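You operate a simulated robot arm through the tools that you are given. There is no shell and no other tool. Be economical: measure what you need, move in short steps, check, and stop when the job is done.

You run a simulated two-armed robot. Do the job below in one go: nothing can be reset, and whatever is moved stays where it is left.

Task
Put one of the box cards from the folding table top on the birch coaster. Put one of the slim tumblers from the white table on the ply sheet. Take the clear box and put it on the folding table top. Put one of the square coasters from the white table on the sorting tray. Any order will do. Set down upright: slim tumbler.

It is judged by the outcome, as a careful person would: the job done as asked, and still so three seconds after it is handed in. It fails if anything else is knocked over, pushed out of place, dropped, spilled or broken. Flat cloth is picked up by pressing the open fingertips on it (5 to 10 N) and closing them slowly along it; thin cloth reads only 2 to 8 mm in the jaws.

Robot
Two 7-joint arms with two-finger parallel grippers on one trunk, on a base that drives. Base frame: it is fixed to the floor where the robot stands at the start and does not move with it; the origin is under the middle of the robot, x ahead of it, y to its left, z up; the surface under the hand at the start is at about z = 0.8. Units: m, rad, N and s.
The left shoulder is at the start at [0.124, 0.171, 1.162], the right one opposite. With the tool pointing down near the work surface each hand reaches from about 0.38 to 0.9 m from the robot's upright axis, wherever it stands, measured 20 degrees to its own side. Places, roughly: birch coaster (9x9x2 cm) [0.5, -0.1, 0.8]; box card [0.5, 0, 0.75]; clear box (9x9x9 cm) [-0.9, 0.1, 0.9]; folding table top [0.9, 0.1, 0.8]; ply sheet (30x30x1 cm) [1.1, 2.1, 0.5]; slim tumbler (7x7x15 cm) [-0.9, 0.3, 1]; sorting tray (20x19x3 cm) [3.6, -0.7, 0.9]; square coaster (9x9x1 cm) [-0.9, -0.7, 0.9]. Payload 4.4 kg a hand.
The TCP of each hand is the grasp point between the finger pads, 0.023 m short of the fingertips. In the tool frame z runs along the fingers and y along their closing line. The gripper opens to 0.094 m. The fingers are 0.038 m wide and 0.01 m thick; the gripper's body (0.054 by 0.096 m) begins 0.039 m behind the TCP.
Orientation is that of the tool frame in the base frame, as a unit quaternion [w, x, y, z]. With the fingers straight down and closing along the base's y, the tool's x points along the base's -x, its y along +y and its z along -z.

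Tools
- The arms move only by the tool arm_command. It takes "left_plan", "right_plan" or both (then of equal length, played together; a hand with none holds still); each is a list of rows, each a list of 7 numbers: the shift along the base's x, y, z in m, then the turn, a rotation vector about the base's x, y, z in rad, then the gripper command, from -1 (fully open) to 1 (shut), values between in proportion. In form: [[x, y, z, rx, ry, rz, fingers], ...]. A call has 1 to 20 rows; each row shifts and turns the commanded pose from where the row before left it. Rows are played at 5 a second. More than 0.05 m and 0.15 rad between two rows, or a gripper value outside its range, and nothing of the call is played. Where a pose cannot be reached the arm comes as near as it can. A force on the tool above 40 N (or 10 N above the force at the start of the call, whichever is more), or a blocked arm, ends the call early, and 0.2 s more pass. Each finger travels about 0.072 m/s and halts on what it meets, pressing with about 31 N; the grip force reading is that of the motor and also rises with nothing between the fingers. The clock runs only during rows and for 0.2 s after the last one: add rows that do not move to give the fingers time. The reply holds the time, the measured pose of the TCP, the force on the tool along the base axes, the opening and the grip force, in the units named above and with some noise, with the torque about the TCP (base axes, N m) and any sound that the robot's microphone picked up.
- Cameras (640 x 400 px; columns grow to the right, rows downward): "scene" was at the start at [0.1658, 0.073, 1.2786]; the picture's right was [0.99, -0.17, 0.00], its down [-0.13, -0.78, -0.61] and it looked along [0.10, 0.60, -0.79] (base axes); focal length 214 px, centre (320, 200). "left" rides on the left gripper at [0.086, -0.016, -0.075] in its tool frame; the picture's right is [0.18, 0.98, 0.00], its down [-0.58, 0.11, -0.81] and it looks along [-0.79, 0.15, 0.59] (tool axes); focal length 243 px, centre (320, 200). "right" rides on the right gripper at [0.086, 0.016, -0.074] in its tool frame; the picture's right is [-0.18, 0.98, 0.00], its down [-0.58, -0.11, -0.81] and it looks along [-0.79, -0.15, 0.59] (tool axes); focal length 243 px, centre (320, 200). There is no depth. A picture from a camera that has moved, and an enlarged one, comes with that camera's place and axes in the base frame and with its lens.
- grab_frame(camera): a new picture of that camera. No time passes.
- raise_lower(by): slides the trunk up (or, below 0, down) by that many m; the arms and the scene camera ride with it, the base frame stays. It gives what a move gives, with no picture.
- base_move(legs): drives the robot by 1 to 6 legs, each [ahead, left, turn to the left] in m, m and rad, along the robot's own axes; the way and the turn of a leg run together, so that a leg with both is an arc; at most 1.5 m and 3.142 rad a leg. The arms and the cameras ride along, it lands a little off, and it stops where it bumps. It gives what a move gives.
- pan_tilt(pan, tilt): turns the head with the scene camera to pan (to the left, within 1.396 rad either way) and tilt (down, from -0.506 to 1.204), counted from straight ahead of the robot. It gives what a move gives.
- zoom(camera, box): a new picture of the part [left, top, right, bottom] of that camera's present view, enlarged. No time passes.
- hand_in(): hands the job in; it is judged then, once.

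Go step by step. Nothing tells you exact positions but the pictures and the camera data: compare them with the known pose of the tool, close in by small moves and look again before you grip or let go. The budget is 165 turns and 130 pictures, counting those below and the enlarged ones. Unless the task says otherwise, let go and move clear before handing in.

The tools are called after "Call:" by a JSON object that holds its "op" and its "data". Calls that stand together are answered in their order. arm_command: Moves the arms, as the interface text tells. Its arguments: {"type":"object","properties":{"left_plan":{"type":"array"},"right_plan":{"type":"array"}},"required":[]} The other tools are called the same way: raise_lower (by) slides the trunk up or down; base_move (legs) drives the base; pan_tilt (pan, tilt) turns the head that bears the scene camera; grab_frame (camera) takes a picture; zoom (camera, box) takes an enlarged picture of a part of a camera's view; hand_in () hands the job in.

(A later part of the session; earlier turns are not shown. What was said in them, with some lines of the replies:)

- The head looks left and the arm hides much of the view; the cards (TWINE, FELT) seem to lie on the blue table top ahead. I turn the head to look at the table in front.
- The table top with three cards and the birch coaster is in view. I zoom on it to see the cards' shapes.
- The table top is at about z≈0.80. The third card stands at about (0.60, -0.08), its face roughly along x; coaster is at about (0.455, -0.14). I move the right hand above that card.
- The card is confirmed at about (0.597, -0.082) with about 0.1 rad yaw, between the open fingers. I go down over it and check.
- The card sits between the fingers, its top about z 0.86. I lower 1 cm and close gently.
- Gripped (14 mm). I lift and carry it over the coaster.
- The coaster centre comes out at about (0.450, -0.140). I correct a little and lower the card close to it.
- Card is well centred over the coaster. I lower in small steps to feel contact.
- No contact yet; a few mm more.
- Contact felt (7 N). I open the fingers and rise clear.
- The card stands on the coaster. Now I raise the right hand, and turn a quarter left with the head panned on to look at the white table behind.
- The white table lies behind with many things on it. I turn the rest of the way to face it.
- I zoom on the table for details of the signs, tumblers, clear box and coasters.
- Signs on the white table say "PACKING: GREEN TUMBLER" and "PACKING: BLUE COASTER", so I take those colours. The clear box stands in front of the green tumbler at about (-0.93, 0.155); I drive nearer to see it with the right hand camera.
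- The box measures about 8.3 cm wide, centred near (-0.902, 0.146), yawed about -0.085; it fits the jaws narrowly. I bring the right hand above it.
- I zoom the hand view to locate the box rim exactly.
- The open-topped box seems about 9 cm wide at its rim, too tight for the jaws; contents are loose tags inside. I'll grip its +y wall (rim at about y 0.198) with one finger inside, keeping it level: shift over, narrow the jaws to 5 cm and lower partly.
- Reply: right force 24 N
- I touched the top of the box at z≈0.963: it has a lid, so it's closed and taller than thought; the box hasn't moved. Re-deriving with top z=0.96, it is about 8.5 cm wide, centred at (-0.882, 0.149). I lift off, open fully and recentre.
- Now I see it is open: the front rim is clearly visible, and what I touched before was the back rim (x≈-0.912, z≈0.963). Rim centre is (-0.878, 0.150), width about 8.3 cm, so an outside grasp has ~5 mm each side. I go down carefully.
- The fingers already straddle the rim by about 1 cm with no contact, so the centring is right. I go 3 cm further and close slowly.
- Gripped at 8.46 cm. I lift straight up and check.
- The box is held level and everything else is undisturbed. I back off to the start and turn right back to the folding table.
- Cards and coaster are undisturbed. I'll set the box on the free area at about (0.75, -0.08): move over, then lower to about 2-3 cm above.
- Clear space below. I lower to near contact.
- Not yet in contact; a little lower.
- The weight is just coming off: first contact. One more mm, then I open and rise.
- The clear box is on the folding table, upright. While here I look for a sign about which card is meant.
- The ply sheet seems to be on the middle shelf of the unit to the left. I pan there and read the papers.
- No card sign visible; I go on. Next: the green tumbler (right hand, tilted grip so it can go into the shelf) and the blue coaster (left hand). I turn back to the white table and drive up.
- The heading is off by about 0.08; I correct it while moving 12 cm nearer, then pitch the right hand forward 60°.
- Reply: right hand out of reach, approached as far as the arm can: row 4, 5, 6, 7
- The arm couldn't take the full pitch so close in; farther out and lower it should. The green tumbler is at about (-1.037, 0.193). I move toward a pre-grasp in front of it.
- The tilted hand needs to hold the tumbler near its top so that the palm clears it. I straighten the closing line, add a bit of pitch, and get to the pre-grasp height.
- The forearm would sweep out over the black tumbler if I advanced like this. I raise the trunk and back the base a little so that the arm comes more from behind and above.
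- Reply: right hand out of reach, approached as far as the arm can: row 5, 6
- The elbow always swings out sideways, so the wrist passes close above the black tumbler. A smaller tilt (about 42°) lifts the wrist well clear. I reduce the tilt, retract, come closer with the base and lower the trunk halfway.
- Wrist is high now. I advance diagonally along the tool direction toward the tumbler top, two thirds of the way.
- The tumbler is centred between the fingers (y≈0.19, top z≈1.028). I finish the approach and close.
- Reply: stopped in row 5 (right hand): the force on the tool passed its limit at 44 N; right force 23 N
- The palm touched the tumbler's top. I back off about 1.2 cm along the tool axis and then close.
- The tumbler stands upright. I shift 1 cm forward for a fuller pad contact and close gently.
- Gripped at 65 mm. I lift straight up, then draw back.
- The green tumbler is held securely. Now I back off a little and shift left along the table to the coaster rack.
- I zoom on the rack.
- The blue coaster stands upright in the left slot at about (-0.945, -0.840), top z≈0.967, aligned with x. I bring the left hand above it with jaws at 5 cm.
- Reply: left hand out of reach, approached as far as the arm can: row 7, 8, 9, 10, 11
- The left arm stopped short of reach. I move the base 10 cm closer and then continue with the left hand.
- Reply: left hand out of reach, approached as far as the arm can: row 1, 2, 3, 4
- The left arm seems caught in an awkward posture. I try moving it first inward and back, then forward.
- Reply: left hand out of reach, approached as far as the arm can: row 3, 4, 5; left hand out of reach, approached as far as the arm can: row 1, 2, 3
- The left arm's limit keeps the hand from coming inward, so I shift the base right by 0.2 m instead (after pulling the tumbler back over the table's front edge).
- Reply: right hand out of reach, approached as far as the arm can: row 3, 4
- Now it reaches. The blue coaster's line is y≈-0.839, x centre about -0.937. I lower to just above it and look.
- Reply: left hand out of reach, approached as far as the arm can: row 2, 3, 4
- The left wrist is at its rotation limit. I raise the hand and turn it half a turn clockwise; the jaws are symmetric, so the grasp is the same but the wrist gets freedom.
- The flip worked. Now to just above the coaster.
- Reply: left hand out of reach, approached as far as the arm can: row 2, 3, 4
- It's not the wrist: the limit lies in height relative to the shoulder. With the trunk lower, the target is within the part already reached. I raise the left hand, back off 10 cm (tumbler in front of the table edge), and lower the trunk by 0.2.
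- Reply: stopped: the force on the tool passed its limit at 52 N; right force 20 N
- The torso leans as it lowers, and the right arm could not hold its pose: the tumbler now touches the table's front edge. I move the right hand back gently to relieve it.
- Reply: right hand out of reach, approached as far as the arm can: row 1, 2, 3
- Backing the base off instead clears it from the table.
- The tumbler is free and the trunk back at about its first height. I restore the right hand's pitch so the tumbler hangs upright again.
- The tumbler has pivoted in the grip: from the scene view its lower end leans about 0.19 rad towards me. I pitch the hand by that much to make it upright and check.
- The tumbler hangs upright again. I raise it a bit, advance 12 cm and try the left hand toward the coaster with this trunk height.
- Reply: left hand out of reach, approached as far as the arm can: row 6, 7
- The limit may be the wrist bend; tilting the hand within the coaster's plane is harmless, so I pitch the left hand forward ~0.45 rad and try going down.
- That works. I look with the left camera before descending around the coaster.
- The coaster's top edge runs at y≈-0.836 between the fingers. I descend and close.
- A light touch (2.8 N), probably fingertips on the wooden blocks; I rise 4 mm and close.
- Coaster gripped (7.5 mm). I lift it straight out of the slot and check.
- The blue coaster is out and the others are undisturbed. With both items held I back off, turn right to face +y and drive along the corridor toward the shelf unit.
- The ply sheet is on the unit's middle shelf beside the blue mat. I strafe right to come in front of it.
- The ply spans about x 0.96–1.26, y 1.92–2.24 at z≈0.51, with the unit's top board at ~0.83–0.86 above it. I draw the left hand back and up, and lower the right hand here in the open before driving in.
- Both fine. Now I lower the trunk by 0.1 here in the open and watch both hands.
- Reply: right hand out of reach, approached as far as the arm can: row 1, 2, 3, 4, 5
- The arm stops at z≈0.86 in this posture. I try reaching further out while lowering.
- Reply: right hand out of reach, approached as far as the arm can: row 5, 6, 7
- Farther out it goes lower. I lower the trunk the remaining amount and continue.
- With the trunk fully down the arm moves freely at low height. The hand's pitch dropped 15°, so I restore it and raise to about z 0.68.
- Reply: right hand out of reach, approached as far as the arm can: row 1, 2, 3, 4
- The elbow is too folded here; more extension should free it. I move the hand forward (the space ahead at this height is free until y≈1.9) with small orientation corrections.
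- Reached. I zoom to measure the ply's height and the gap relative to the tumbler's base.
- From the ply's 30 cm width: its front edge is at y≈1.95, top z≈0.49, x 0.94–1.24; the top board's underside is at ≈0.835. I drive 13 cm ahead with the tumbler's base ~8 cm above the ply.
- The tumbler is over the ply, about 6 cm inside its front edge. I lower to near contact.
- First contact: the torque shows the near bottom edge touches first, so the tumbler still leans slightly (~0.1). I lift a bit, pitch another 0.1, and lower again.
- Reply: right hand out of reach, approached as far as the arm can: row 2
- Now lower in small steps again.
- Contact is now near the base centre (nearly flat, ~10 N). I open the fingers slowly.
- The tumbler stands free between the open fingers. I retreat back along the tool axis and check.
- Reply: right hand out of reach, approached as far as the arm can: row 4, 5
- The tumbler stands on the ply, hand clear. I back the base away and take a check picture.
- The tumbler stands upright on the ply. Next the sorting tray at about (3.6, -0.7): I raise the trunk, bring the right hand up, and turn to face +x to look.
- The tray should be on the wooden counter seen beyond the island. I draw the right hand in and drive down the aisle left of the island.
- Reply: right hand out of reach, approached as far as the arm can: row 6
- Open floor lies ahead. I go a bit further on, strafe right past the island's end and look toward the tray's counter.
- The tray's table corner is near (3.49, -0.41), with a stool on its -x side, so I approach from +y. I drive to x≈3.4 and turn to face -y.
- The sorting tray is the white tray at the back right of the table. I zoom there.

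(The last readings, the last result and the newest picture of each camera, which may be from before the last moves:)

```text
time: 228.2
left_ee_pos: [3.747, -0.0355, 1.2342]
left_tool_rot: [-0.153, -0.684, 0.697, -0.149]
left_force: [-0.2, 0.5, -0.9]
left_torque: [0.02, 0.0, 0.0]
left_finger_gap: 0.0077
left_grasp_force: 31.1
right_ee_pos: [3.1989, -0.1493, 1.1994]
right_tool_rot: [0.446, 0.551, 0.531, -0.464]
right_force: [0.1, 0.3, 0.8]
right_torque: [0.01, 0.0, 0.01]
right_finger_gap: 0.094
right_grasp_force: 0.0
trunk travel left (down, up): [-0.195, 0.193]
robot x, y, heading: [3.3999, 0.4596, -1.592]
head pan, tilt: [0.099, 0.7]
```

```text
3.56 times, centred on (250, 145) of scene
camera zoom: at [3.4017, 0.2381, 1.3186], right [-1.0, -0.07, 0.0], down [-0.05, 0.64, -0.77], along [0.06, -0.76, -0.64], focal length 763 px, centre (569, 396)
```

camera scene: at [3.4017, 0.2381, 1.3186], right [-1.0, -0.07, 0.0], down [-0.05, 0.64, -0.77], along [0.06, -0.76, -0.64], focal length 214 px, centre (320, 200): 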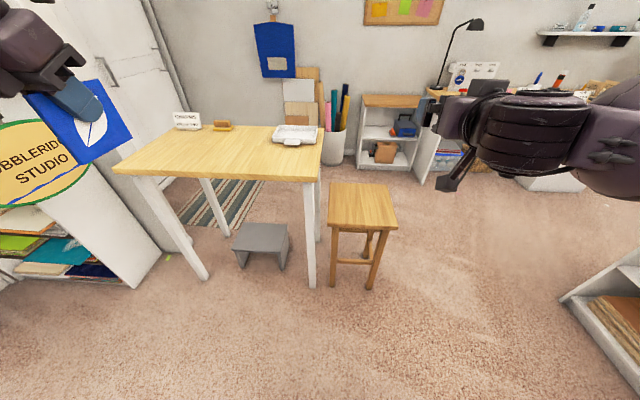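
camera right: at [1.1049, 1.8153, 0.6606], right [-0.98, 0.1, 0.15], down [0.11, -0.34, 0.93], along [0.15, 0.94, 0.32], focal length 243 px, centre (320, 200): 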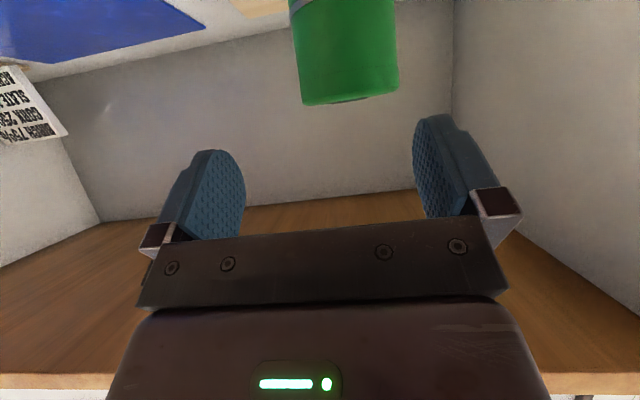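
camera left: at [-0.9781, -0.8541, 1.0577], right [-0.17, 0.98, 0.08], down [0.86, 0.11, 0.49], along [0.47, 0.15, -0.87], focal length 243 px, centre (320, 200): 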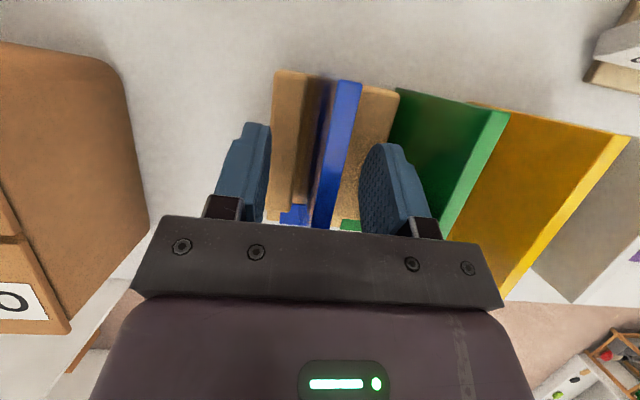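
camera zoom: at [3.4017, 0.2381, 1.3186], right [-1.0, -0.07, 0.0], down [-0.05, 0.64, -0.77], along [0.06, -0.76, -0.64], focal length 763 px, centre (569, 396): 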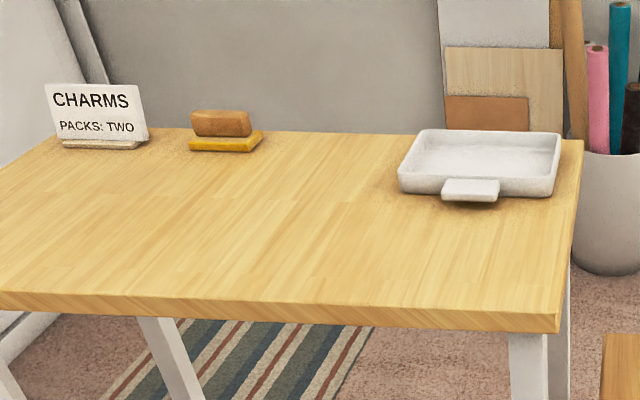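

The tray is empty: x≈3.50–3.70, y≈-0.67…-0.87, rim z≈0.895, floor ≈0.87. I'll lay the coaster in at a slant with the hand leaning from the left. I drive closer and start rolling the left hand.

Call:
{"op": "base_move", "data": {"legs": [[0.4, -0.1, 0.02]]}}

Call:
{"op": "arm_command", "data": {"left_plan": [[0, 0, 0, 0, 0.145, 0, 1], [0, 0, 0, 0, 0.145, 0, 1], [0, 0, 0, 0, 0.145, 0, 1], [0, 0, 0, 0, 0.145, 0, 1], [0, 0, 0, 0, 0.145, 0, 1], [0, 0, 0, 0, 0.145, 0, 1], [0, 0, 0, 0, 0, 0, 1]]}}

Call:
{"op": "grab_frame", "data": {"camera": "scene"}}

```text
time: 230.7
left_ee_pos: [3.6482, -0.4306, 1.2334]
left_tool_rot: [-0.151, -0.69, 0.692, -0.15]
left_force: [0.5, -0.6, -0.4]
left_torque: [0.03, -0.01, -0.01]
left_finger_gap: 0.0073
left_grasp_force: 30.5
right_ee_pos: [3.1013, -0.5532, 1.1996]
right_tool_rot: [0.449, 0.547, 0.536, -0.46]
right_force: [-0.3, -0.7, -1.2]
right_torque: [0.02, 0.0, -0.01]
right_finger_gap: 0.0938
right_grasp_force: 0.0
trunk travel left (down, up): [-0.195, 0.193]
robot x, y, heading: [3.2933, 0.0585, -1.577]
head pan, tilt: [0.099, 0.7]
```

```text
time: 232.3
left_ee_pos: [3.6479, -0.4305, 1.2324]
left_tool_rot: [0.429, 0.689, -0.563, -0.155]
left_force: [-0.6, -0.3, -0.6]
left_torque: [0.03, -0.03, 0.02]
left_finger_gap: 0.0079
left_grasp_force: 30.9
right_ee_pos: [3.1017, -0.5518, 1.2001]
right_tool_rot: [0.449, 0.547, 0.536, -0.46]
right_force: [-0.4, -0.2, -0.2]
right_torque: [-0.02, 0.02, -0.02]
right_finger_gap: 0.0941
right_grasp_force: 0.0
trunk travel left (down, up): [-0.195, 0.193]
robot x, y, heading: [3.292, 0.0554, -1.581]
head pan, tilt: [0.099, 0.7]
```

```text
21 pictures are left
camera scene: at [3.298, -0.1622, 1.3188], right [-1.0, -0.09, 0.0], down [-0.06, 0.64, -0.77], along [0.07, -0.76, -0.64], focal length 214 px, centre (320, 200)
```

scene: 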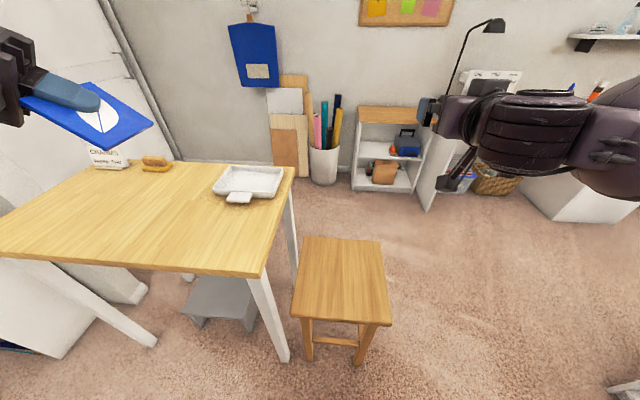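

The roll works; the coaster is now inclined ~40°. I move it over the tray.

Call:
{"op": "arm_command", "data": {"left_plan": [[-0.004, -0.042, -0.015, 0, 0, 0, 1], [-0.004, -0.042, -0.015, 0, 0, 0, 1], [-0.004, -0.042, -0.015, 0, 0, 0, 1], [-0.004, -0.042, -0.015, 0, 0, 0, 1], [-0.004, -0.042, -0.015, 0, 0, 0, 1], [-0.004, -0.042, -0.015, 0, 0, 0, 1], [-0.004, -0.042, -0.02, 0, 0, 0, 1], [-0.004, -0.044, -0.02, 0, 0, 0, 1], [0, 0, 0, 0, 0, 0, 1]]}}

Call:
{"op": "grab_frame", "data": {"camera": "scene"}}

```text
time: 234.3
left_ee_pos: [3.6151, -0.7697, 1.1065]
left_tool_rot: [0.429, 0.689, -0.564, -0.154]
left_force: [0.5, 0.4, -0.8]
left_torque: [-0.02, -0.06, 0.03]
left_finger_gap: 0.0075
left_grasp_force: 30.7
right_ee_pos: [3.1025, -0.5523, 1.2003]
right_tool_rot: [0.45, 0.547, 0.535, -0.462]
right_force: [-0.3, 0.6, 0.1]
right_torque: [-0.01, -0.01, -0.01]
right_finger_gap: 0.0941
right_grasp_force: 0.1
trunk travel left (down, up): [-0.195, 0.193]
robot x, y, heading: [3.2906, 0.0572, -1.578]
head pan, tilt: [0.099, 0.7]
```

```text
20 pictures are left
camera scene: at [3.2986, -0.1617, 1.3189], right [-1.0, -0.09, 0.0], down [-0.06, 0.64, -0.77], along [0.07, -0.76, -0.64], focal length 214 px, centre (320, 200)
```

scene: 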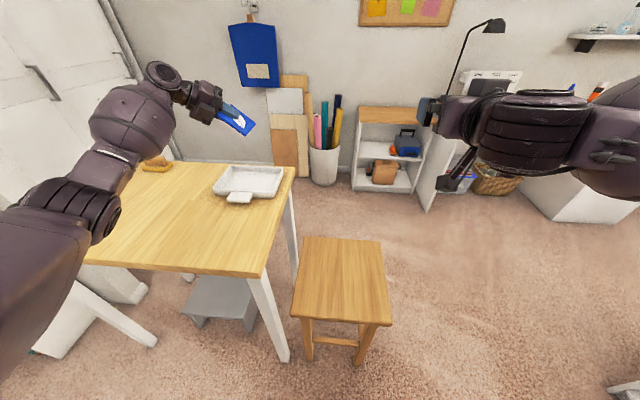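

Over the tray. I lower it in two stages.

Call:
{"op": "arm_command", "data": {"left_plan": [[0, 0, -0.035, 0, 0, 0, 1], [0, 0, -0.035, 0, 0, 0, 1], [0, 0, -0.035, 0, 0, 0, 1], [0, 0, -0.03, 0, 0, 0, 1], [0, 0, 0, 0, 0, 0, 1]]}}

Call:
{"op": "zoom", "data": {"camera": "scene", "box": [140, 100, 340, 240]}}

```text
time: 235.5
left_ee_pos: [3.614, -0.7684, 0.9702]
left_tool_rot: [0.429, 0.689, -0.564, -0.154]
left_force: [0.3, 0.5, -0.9]
left_torque: [0.02, -0.01, 0.01]
left_finger_gap: 0.0076
left_grasp_force: 30.9
right_ee_pos: [3.102, -0.5523, 1.1993]
right_tool_rot: [0.449, 0.547, 0.536, -0.46]
right_force: [0.1, -1.0, 1.4]
right_torque: [0.01, 0.02, 0.0]
right_finger_gap: 0.0944
right_grasp_force: 0.2
trunk travel left (down, up): [-0.195, 0.193]
robot x, y, heading: [3.2928, 0.0589, -1.578]
head pan, tilt: [0.099, 0.7]
```

```text
2.86 times, centred on (240, 170) of scene
camera zoom: at [3.2981, -0.1621, 1.3188], right [-1.0, -0.09, 0.0], down [-0.06, 0.64, -0.77], along [0.07, -0.76, -0.64], focal length 613 px, centre (549, 286)
```

zoom: 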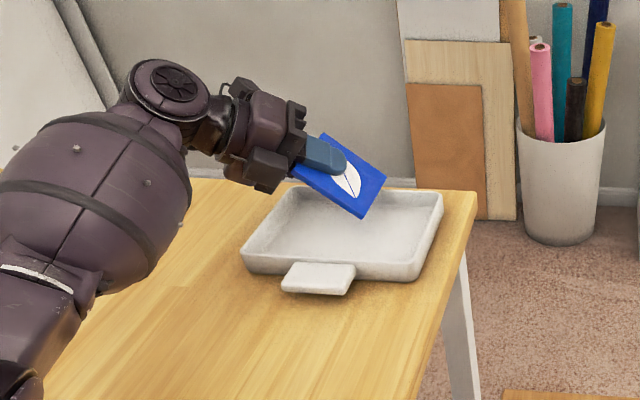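

The coaster is over the tray's middle. I lower toward contact.

Call:
{"op": "arm_command", "data": {"left_plan": [[0.002, 0.002, -0.015, 0, 0, 0, 1], [0, 0, -0.015, 0, 0, 0, 1], [0, 0, -0.006, 0, 0, 0, 1], [0, 0, 0, 0, 0, 0, 1]]}}

Call:
{"op": "zoom", "data": {"camera": "scene", "box": [190, 130, 310, 220]}}

```text
time: 236.5
left_ee_pos: [3.6176, -0.7644, 0.9537]
left_tool_rot: [0.432, 0.688, -0.563, -0.153]
left_force: [1.5, -1.0, 26.2]
left_torque: [-1.31, 1.31, 0.12]
left_finger_gap: 0.009
left_grasp_force: 30.9
left hand out of reach, approached as far as the arm can: row 2, 3
right_ee_pos: [3.1012, -0.5496, 1.2022]
right_tool_rot: [0.451, 0.546, 0.534, -0.462]
right_force: [0.3, 0.3, -0.4]
right_torque: [-0.01, 0.03, 0.01]
right_finger_gap: 0.0938
right_grasp_force: 0.0
trunk travel left (down, up): [-0.195, 0.193]
robot x, y, heading: [3.2917, 0.0561, -1.579]
head pan, tilt: [0.099, 0.7]
```

```text
4.44 times, centred on (250, 175) of scene
camera zoom: at [3.2974, -0.1594, 1.3196], right [-1.0, -0.09, 0.0], down [-0.06, 0.64, -0.77], along [0.07, -0.76, -0.64], focal length 953 px, centre (631, 311)
```

zoom: 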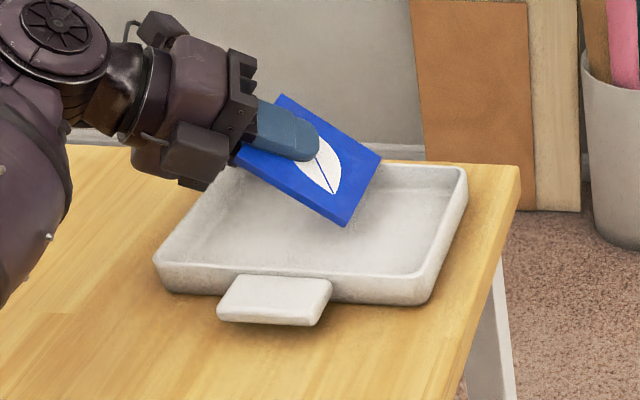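

A corner of the coaster is pressing on the tray's far rim (contact at about 5 cm beyond the TCP). I lift off and shift 2.5 cm toward me.

Call:
{"op": "arm_command", "data": {"left_plan": [[0, 0, 0.015, 0, 0, 0, 1], [0, 0.013, 0.005, 0, 0, 0, 1], [0, 0.012, 0, 0, 0, 0, 1], [0, 0, 0, 0, 0, 0, 1]]}}

Call:
{"op": "zoom", "data": {"camera": "scene", "box": [190, 130, 310, 220]}}

Call:
{"op": "grab_frame", "data": {"camera": "left"}}

```text
time: 237.5
left_ee_pos: [3.6158, -0.7416, 0.9653]
left_tool_rot: [0.428, 0.689, -0.564, -0.155]
left_force: [-0.4, -0.2, -2.1]
left_torque: [-0.04, -0.01, 0.01]
left_finger_gap: 0.0076
left_grasp_force: 31.1
right_ee_pos: [3.1015, -0.5541, 1.1993]
right_tool_rot: [0.449, 0.547, 0.535, -0.462]
right_force: [0.6, 0.0, 0.8]
right_torque: [-0.03, 0.03, -0.02]
right_finger_gap: 0.0941
right_grasp_force: 0.0
trunk travel left (down, up): [-0.195, 0.193]
robot x, y, heading: [3.2909, 0.0561, -1.58]
head pan, tilt: [0.099, 0.7]
```

```text
4.44 times, centred on (250, 175) of scene
camera zoom: at [3.298, -0.1627, 1.3185], right [-1.0, -0.09, 0.0], down [-0.06, 0.64, -0.76], along [0.07, -0.76, -0.64], focal length 953 px, centre (631, 311)
```

zoom: 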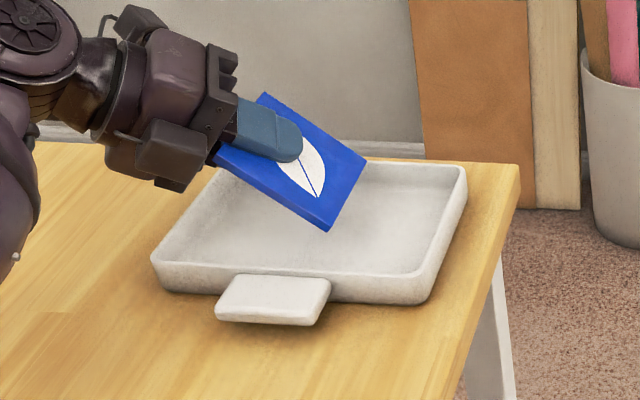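

```text
16 pictures are left
camera left: at [3.7056, -0.7908, 1.0202], right [-0.57, -0.17, 0.8], down [0.31, 0.86, 0.4], along [-0.76, 0.48, -0.45], focal length 243 px, centre (320, 200)
```

left: 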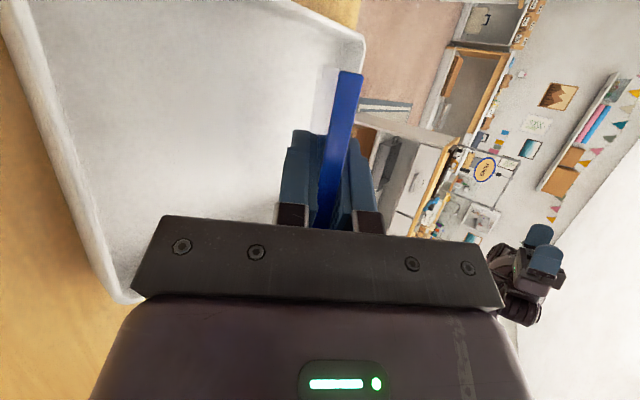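

Both views agree now: the tray body spans y≈-0.68…-0.82 (its handle makes up the rest), so the coaster at y -0.74 is centred. I lower again.

Call:
{"op": "arm_command", "data": {"left_plan": [[0, -0.003, -0.015, 0, 0, 0, 1], [0, 0, -0.012, 0, 0, 0, 1], [0, 0, -0.008, 0, 0, 0, 1], [0, 0, 0, 0, 0, 0, 1]]}}

Call:
{"op": "zoom", "data": {"camera": "scene", "box": [190, 130, 310, 220]}}

```text
time: 238.5
left_ee_pos: [3.6174, -0.7437, 0.9319]
left_tool_rot: [0.429, 0.689, -0.563, -0.155]
left_force: [0.8, -1.3, 3.5]
left_torque: [0.13, 0.12, 0.0]
left_finger_gap: 0.0076
left_grasp_force: 31.0
right_ee_pos: [3.1019, -0.5519, 1.2001]
right_tool_rot: [0.449, 0.547, 0.535, -0.461]
right_force: [0.2, -0.6, -0.1]
right_torque: [0.01, -0.02, -0.04]
right_finger_gap: 0.094
right_grasp_force: 0.1
trunk travel left (down, up): [-0.195, 0.193]
robot x, y, heading: [3.293, 0.0593, -1.581]
head pan, tilt: [0.099, 0.7]
```

```text
4.44 times, centred on (250, 175) of scene
camera zoom: at [3.298, -0.1622, 1.3188], right [-1.0, -0.09, 0.0], down [-0.06, 0.64, -0.77], along [0.07, -0.76, -0.64], focal length 953 px, centre (631, 311)
```

zoom: 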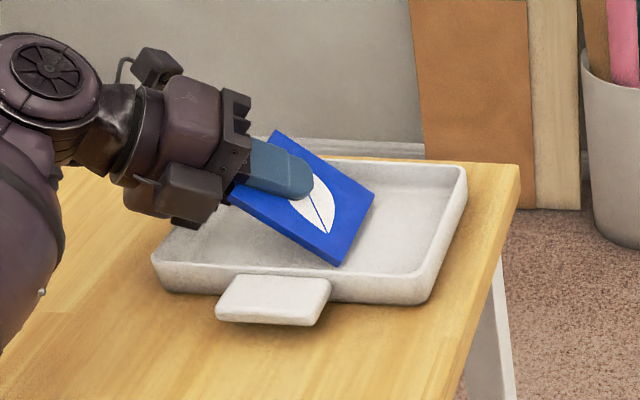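

The lower edge rests on the tray floor. I open the jaws a little and draw the hand away briskly up along the coaster's slope so it lies down in the tray.

Call:
{"op": "arm_command", "data": {"left_plan": [[0, 0, 0, 0, 0, 0, 0.7], [0, 0, 0, 0, 0, 0, 0.45], [0, 0, 0, 0, 0, 0, 0.3], [0, 0, 0, 0, 0, 0, 0.3]]}}

Call:
{"op": "zoom", "data": {"camera": "scene", "box": [190, 130, 310, 220]}}

```text
time: 239.5
left_ee_pos: [3.6169, -0.743, 0.9319]
left_tool_rot: [0.429, 0.69, -0.563, -0.154]
left_force: [0.1, -0.8, -0.4]
left_torque: [0.01, 0.02, -0.04]
left_finger_gap: 0.0333
left_grasp_force: 0.3
right_ee_pos: [3.102, -0.5533, 1.2001]
right_tool_rot: [0.449, 0.547, 0.535, -0.461]
right_force: [-1.0, 0.2, -0.3]
right_torque: [-0.02, 0.03, 0.04]
right_finger_gap: 0.0939
right_grasp_force: 0.1
trunk travel left (down, up): [-0.195, 0.193]
robot x, y, heading: [3.2883, 0.0553, -1.581]
head pan, tilt: [0.099, 0.7]
```

```text
4.44 times, centred on (250, 175) of scene
camera zoom: at [3.2981, -0.1625, 1.3186], right [-1.0, -0.09, 0.0], down [-0.06, 0.64, -0.76], along [0.07, -0.76, -0.64], focal length 953 px, centre (631, 311)
```

zoom: 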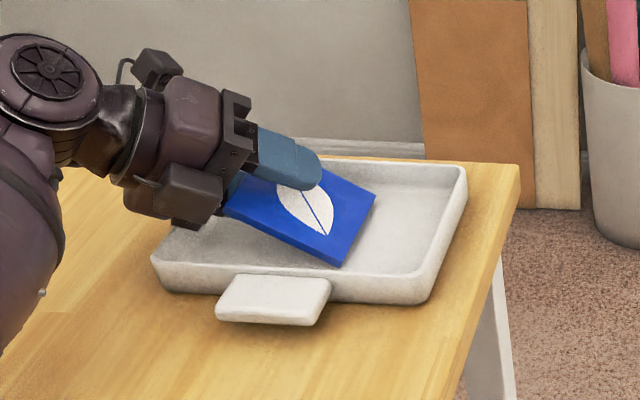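

It rests on the lower finger at a smaller slope. Now I withdraw.

Call:
{"op": "arm_command", "data": {"left_plan": [[0.036, 0.0, 0.03, 0, 0, 0, 0.3], [0.036, 0.0, 0.03, 0, 0, 0, 0.3], [0.03, 0.0, 0.035, 0, 0, 0, 0.3], [0.02, 0.02, 0.035, 0, 0, 0, 0.3], [0, 0.02, 0.04, 0, 0, 0, 0.3], [0, 0.03, 0.03, 0, 0, 0, 0.3], [0, 0, 0, 0, 0, 0, 0.3]]}}

Call:
{"op": "zoom", "data": {"camera": "scene", "box": [190, 130, 310, 220]}}

```text
time: 241.1
left_ee_pos: [3.6993, -0.6709, 1.0896]
left_tool_rot: [0.429, 0.689, -0.563, -0.156]
left_force: [-0.9, 0.2, -0.4]
left_torque: [0.05, 0.02, -0.01]
left_finger_gap: 0.0328
left_grasp_force: 0.0
left hand out of reach, approached as far as the arm can: row 2, 3
right_ee_pos: [3.1028, -0.5541, 1.1992]
right_tool_rot: [0.449, 0.548, 0.536, -0.46]
right_force: [-0.2, -0.7, 0.7]
right_torque: [0.01, -0.03, 0.05]
right_finger_gap: 0.0939
right_grasp_force: 0.0
trunk travel left (down, up): [-0.195, 0.193]
robot x, y, heading: [3.2917, 0.0542, -1.579]
head pan, tilt: [0.099, 0.7]
```

```text
4.44 times, centred on (250, 175) of scene
camera zoom: at [3.2979, -0.1633, 1.3183], right [-1.0, -0.09, 0.0], down [-0.06, 0.64, -0.76], along [0.07, -0.76, -0.64], focal length 953 px, centre (631, 311)
```

zoom: 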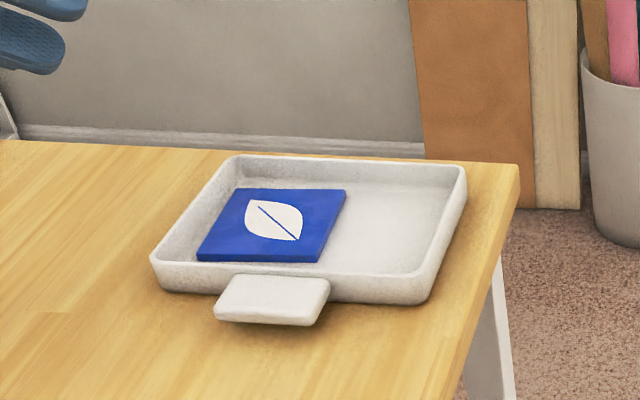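

The blue coaster lies flat in the tray. Before handing in, a quick look toward the desk on the other side for any note about the cards.

Call:
{"op": "pan_tilt", "data": {"pan": -0.9, "tilt": 0.2}}

Call:
{"op": "grab_frame", "data": {"camera": "scene"}}

```text
time: 242.4
left_ee_pos: [3.6989, -0.671, 1.0893]
left_tool_rot: [0.428, 0.689, -0.564, -0.155]
left_force: [-0.7, -0.4, 0.9]
left_torque: [0.03, 0.01, 0.01]
left_finger_gap: 0.0327
left_grasp_force: 0.0
right_ee_pos: [3.1017, -0.5534, 1.2006]
right_tool_rot: [0.449, 0.547, 0.536, -0.461]
right_force: [0.4, -1.1, 0.0]
right_torque: [0.0, -0.02, 0.0]
right_finger_gap: 0.0937
right_grasp_force: 0.1
trunk travel left (down, up): [-0.195, 0.193]
robot x, y, heading: [3.2909, 0.0562, -1.583]
head pan, tilt: [-0.901, 0.201]
```

```text
12 pictures are left
camera scene: at [3.2169, -0.1352, 1.364], right [-0.61, 0.79, 0.0], down [0.16, 0.12, -0.98], along [-0.77, -0.6, -0.2], focal length 214 px, centre (320, 200)
```

scene: 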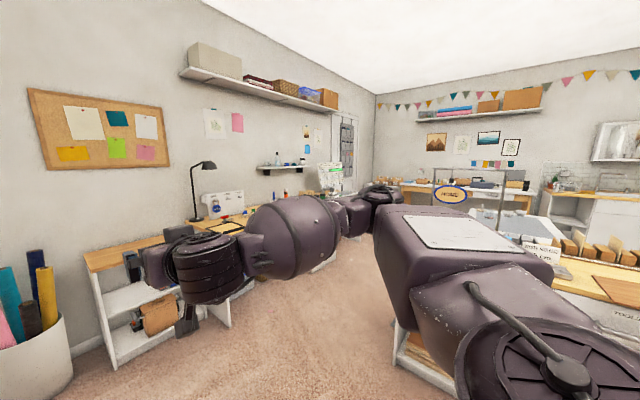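

Call:
{"op": "zoom", "data": {"camera": "scene", "box": [420, 160, 640, 300]}}

Call:
{"op": "zoom", "data": {"camera": "scene", "box": [180, 100, 400, 240]}}

```text
2.86 times, centred on (530, 230) of scene
camera zoom: at [3.2169, -0.1352, 1.364], right [-0.61, 0.79, 0.0], down [0.16, 0.12, -0.98], along [-0.77, -0.6, -0.2], focal length 613 px, centre (-280, 114)
```

zoom: 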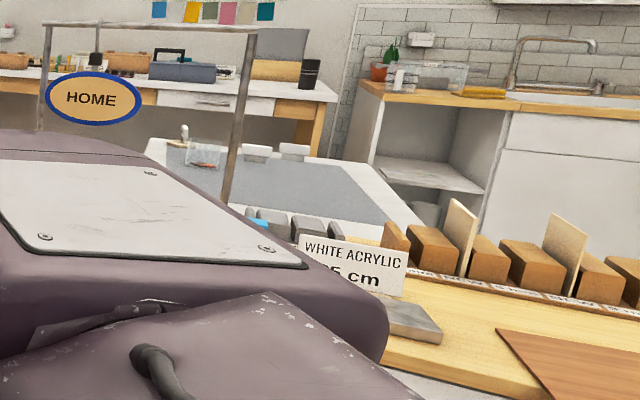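

```text
2.86 times, centred on (290, 170) of scene
camera zoom: at [3.2169, -0.1352, 1.364], right [-0.61, 0.79, 0.0], down [0.16, 0.12, -0.98], along [-0.77, -0.6, -0.2], focal length 613 px, centre (406, 286)
```

zoom: 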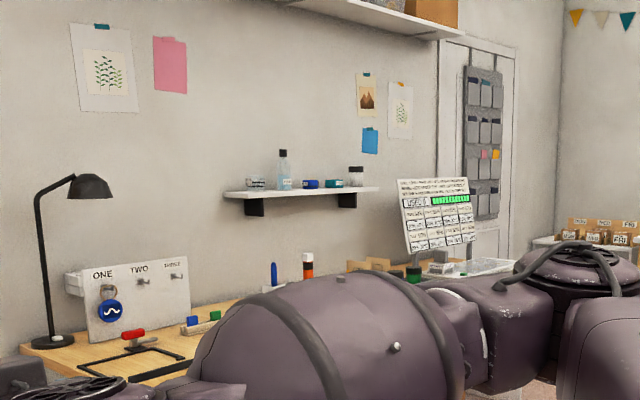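

The job looks complete: card on the birch coaster, clear box on the folding table top, green tumbler upright on the ply, blue coaster in the sorting tray. I found no note about the cards, and both hands are empty and clear.

Call:
{"op": "hand_in", "data": {}}

```text
The job is handed in.
```

I finished all four placements and handed the job in; I saw nothing else knocked over or moved.

- **Box card:** one card stands on the birch coaster. I found no note saying which of the three to use, so I took the one whose label I couldn't read.
- **Slim tumbler:** the green one stands upright on the ply sheet, because a sign on the white table read "PACKING GREEN TUMBLER". On the way, its side pressed against the white table's front edge and it tilted in the grip. I straightened it before setting it down.
- **Clear box:** it sits upright on the folding table top with its contents still inside. My fingers pressed its rim at about 24 N on the first try, and it did not move.
- **Square coaster:** the blue one lies flat in the sorting tray, because another sign read "PACKING BLUE COASTER". One corner first pressed the tray's far rim at about 26 N, and I saw no shift in the tray.
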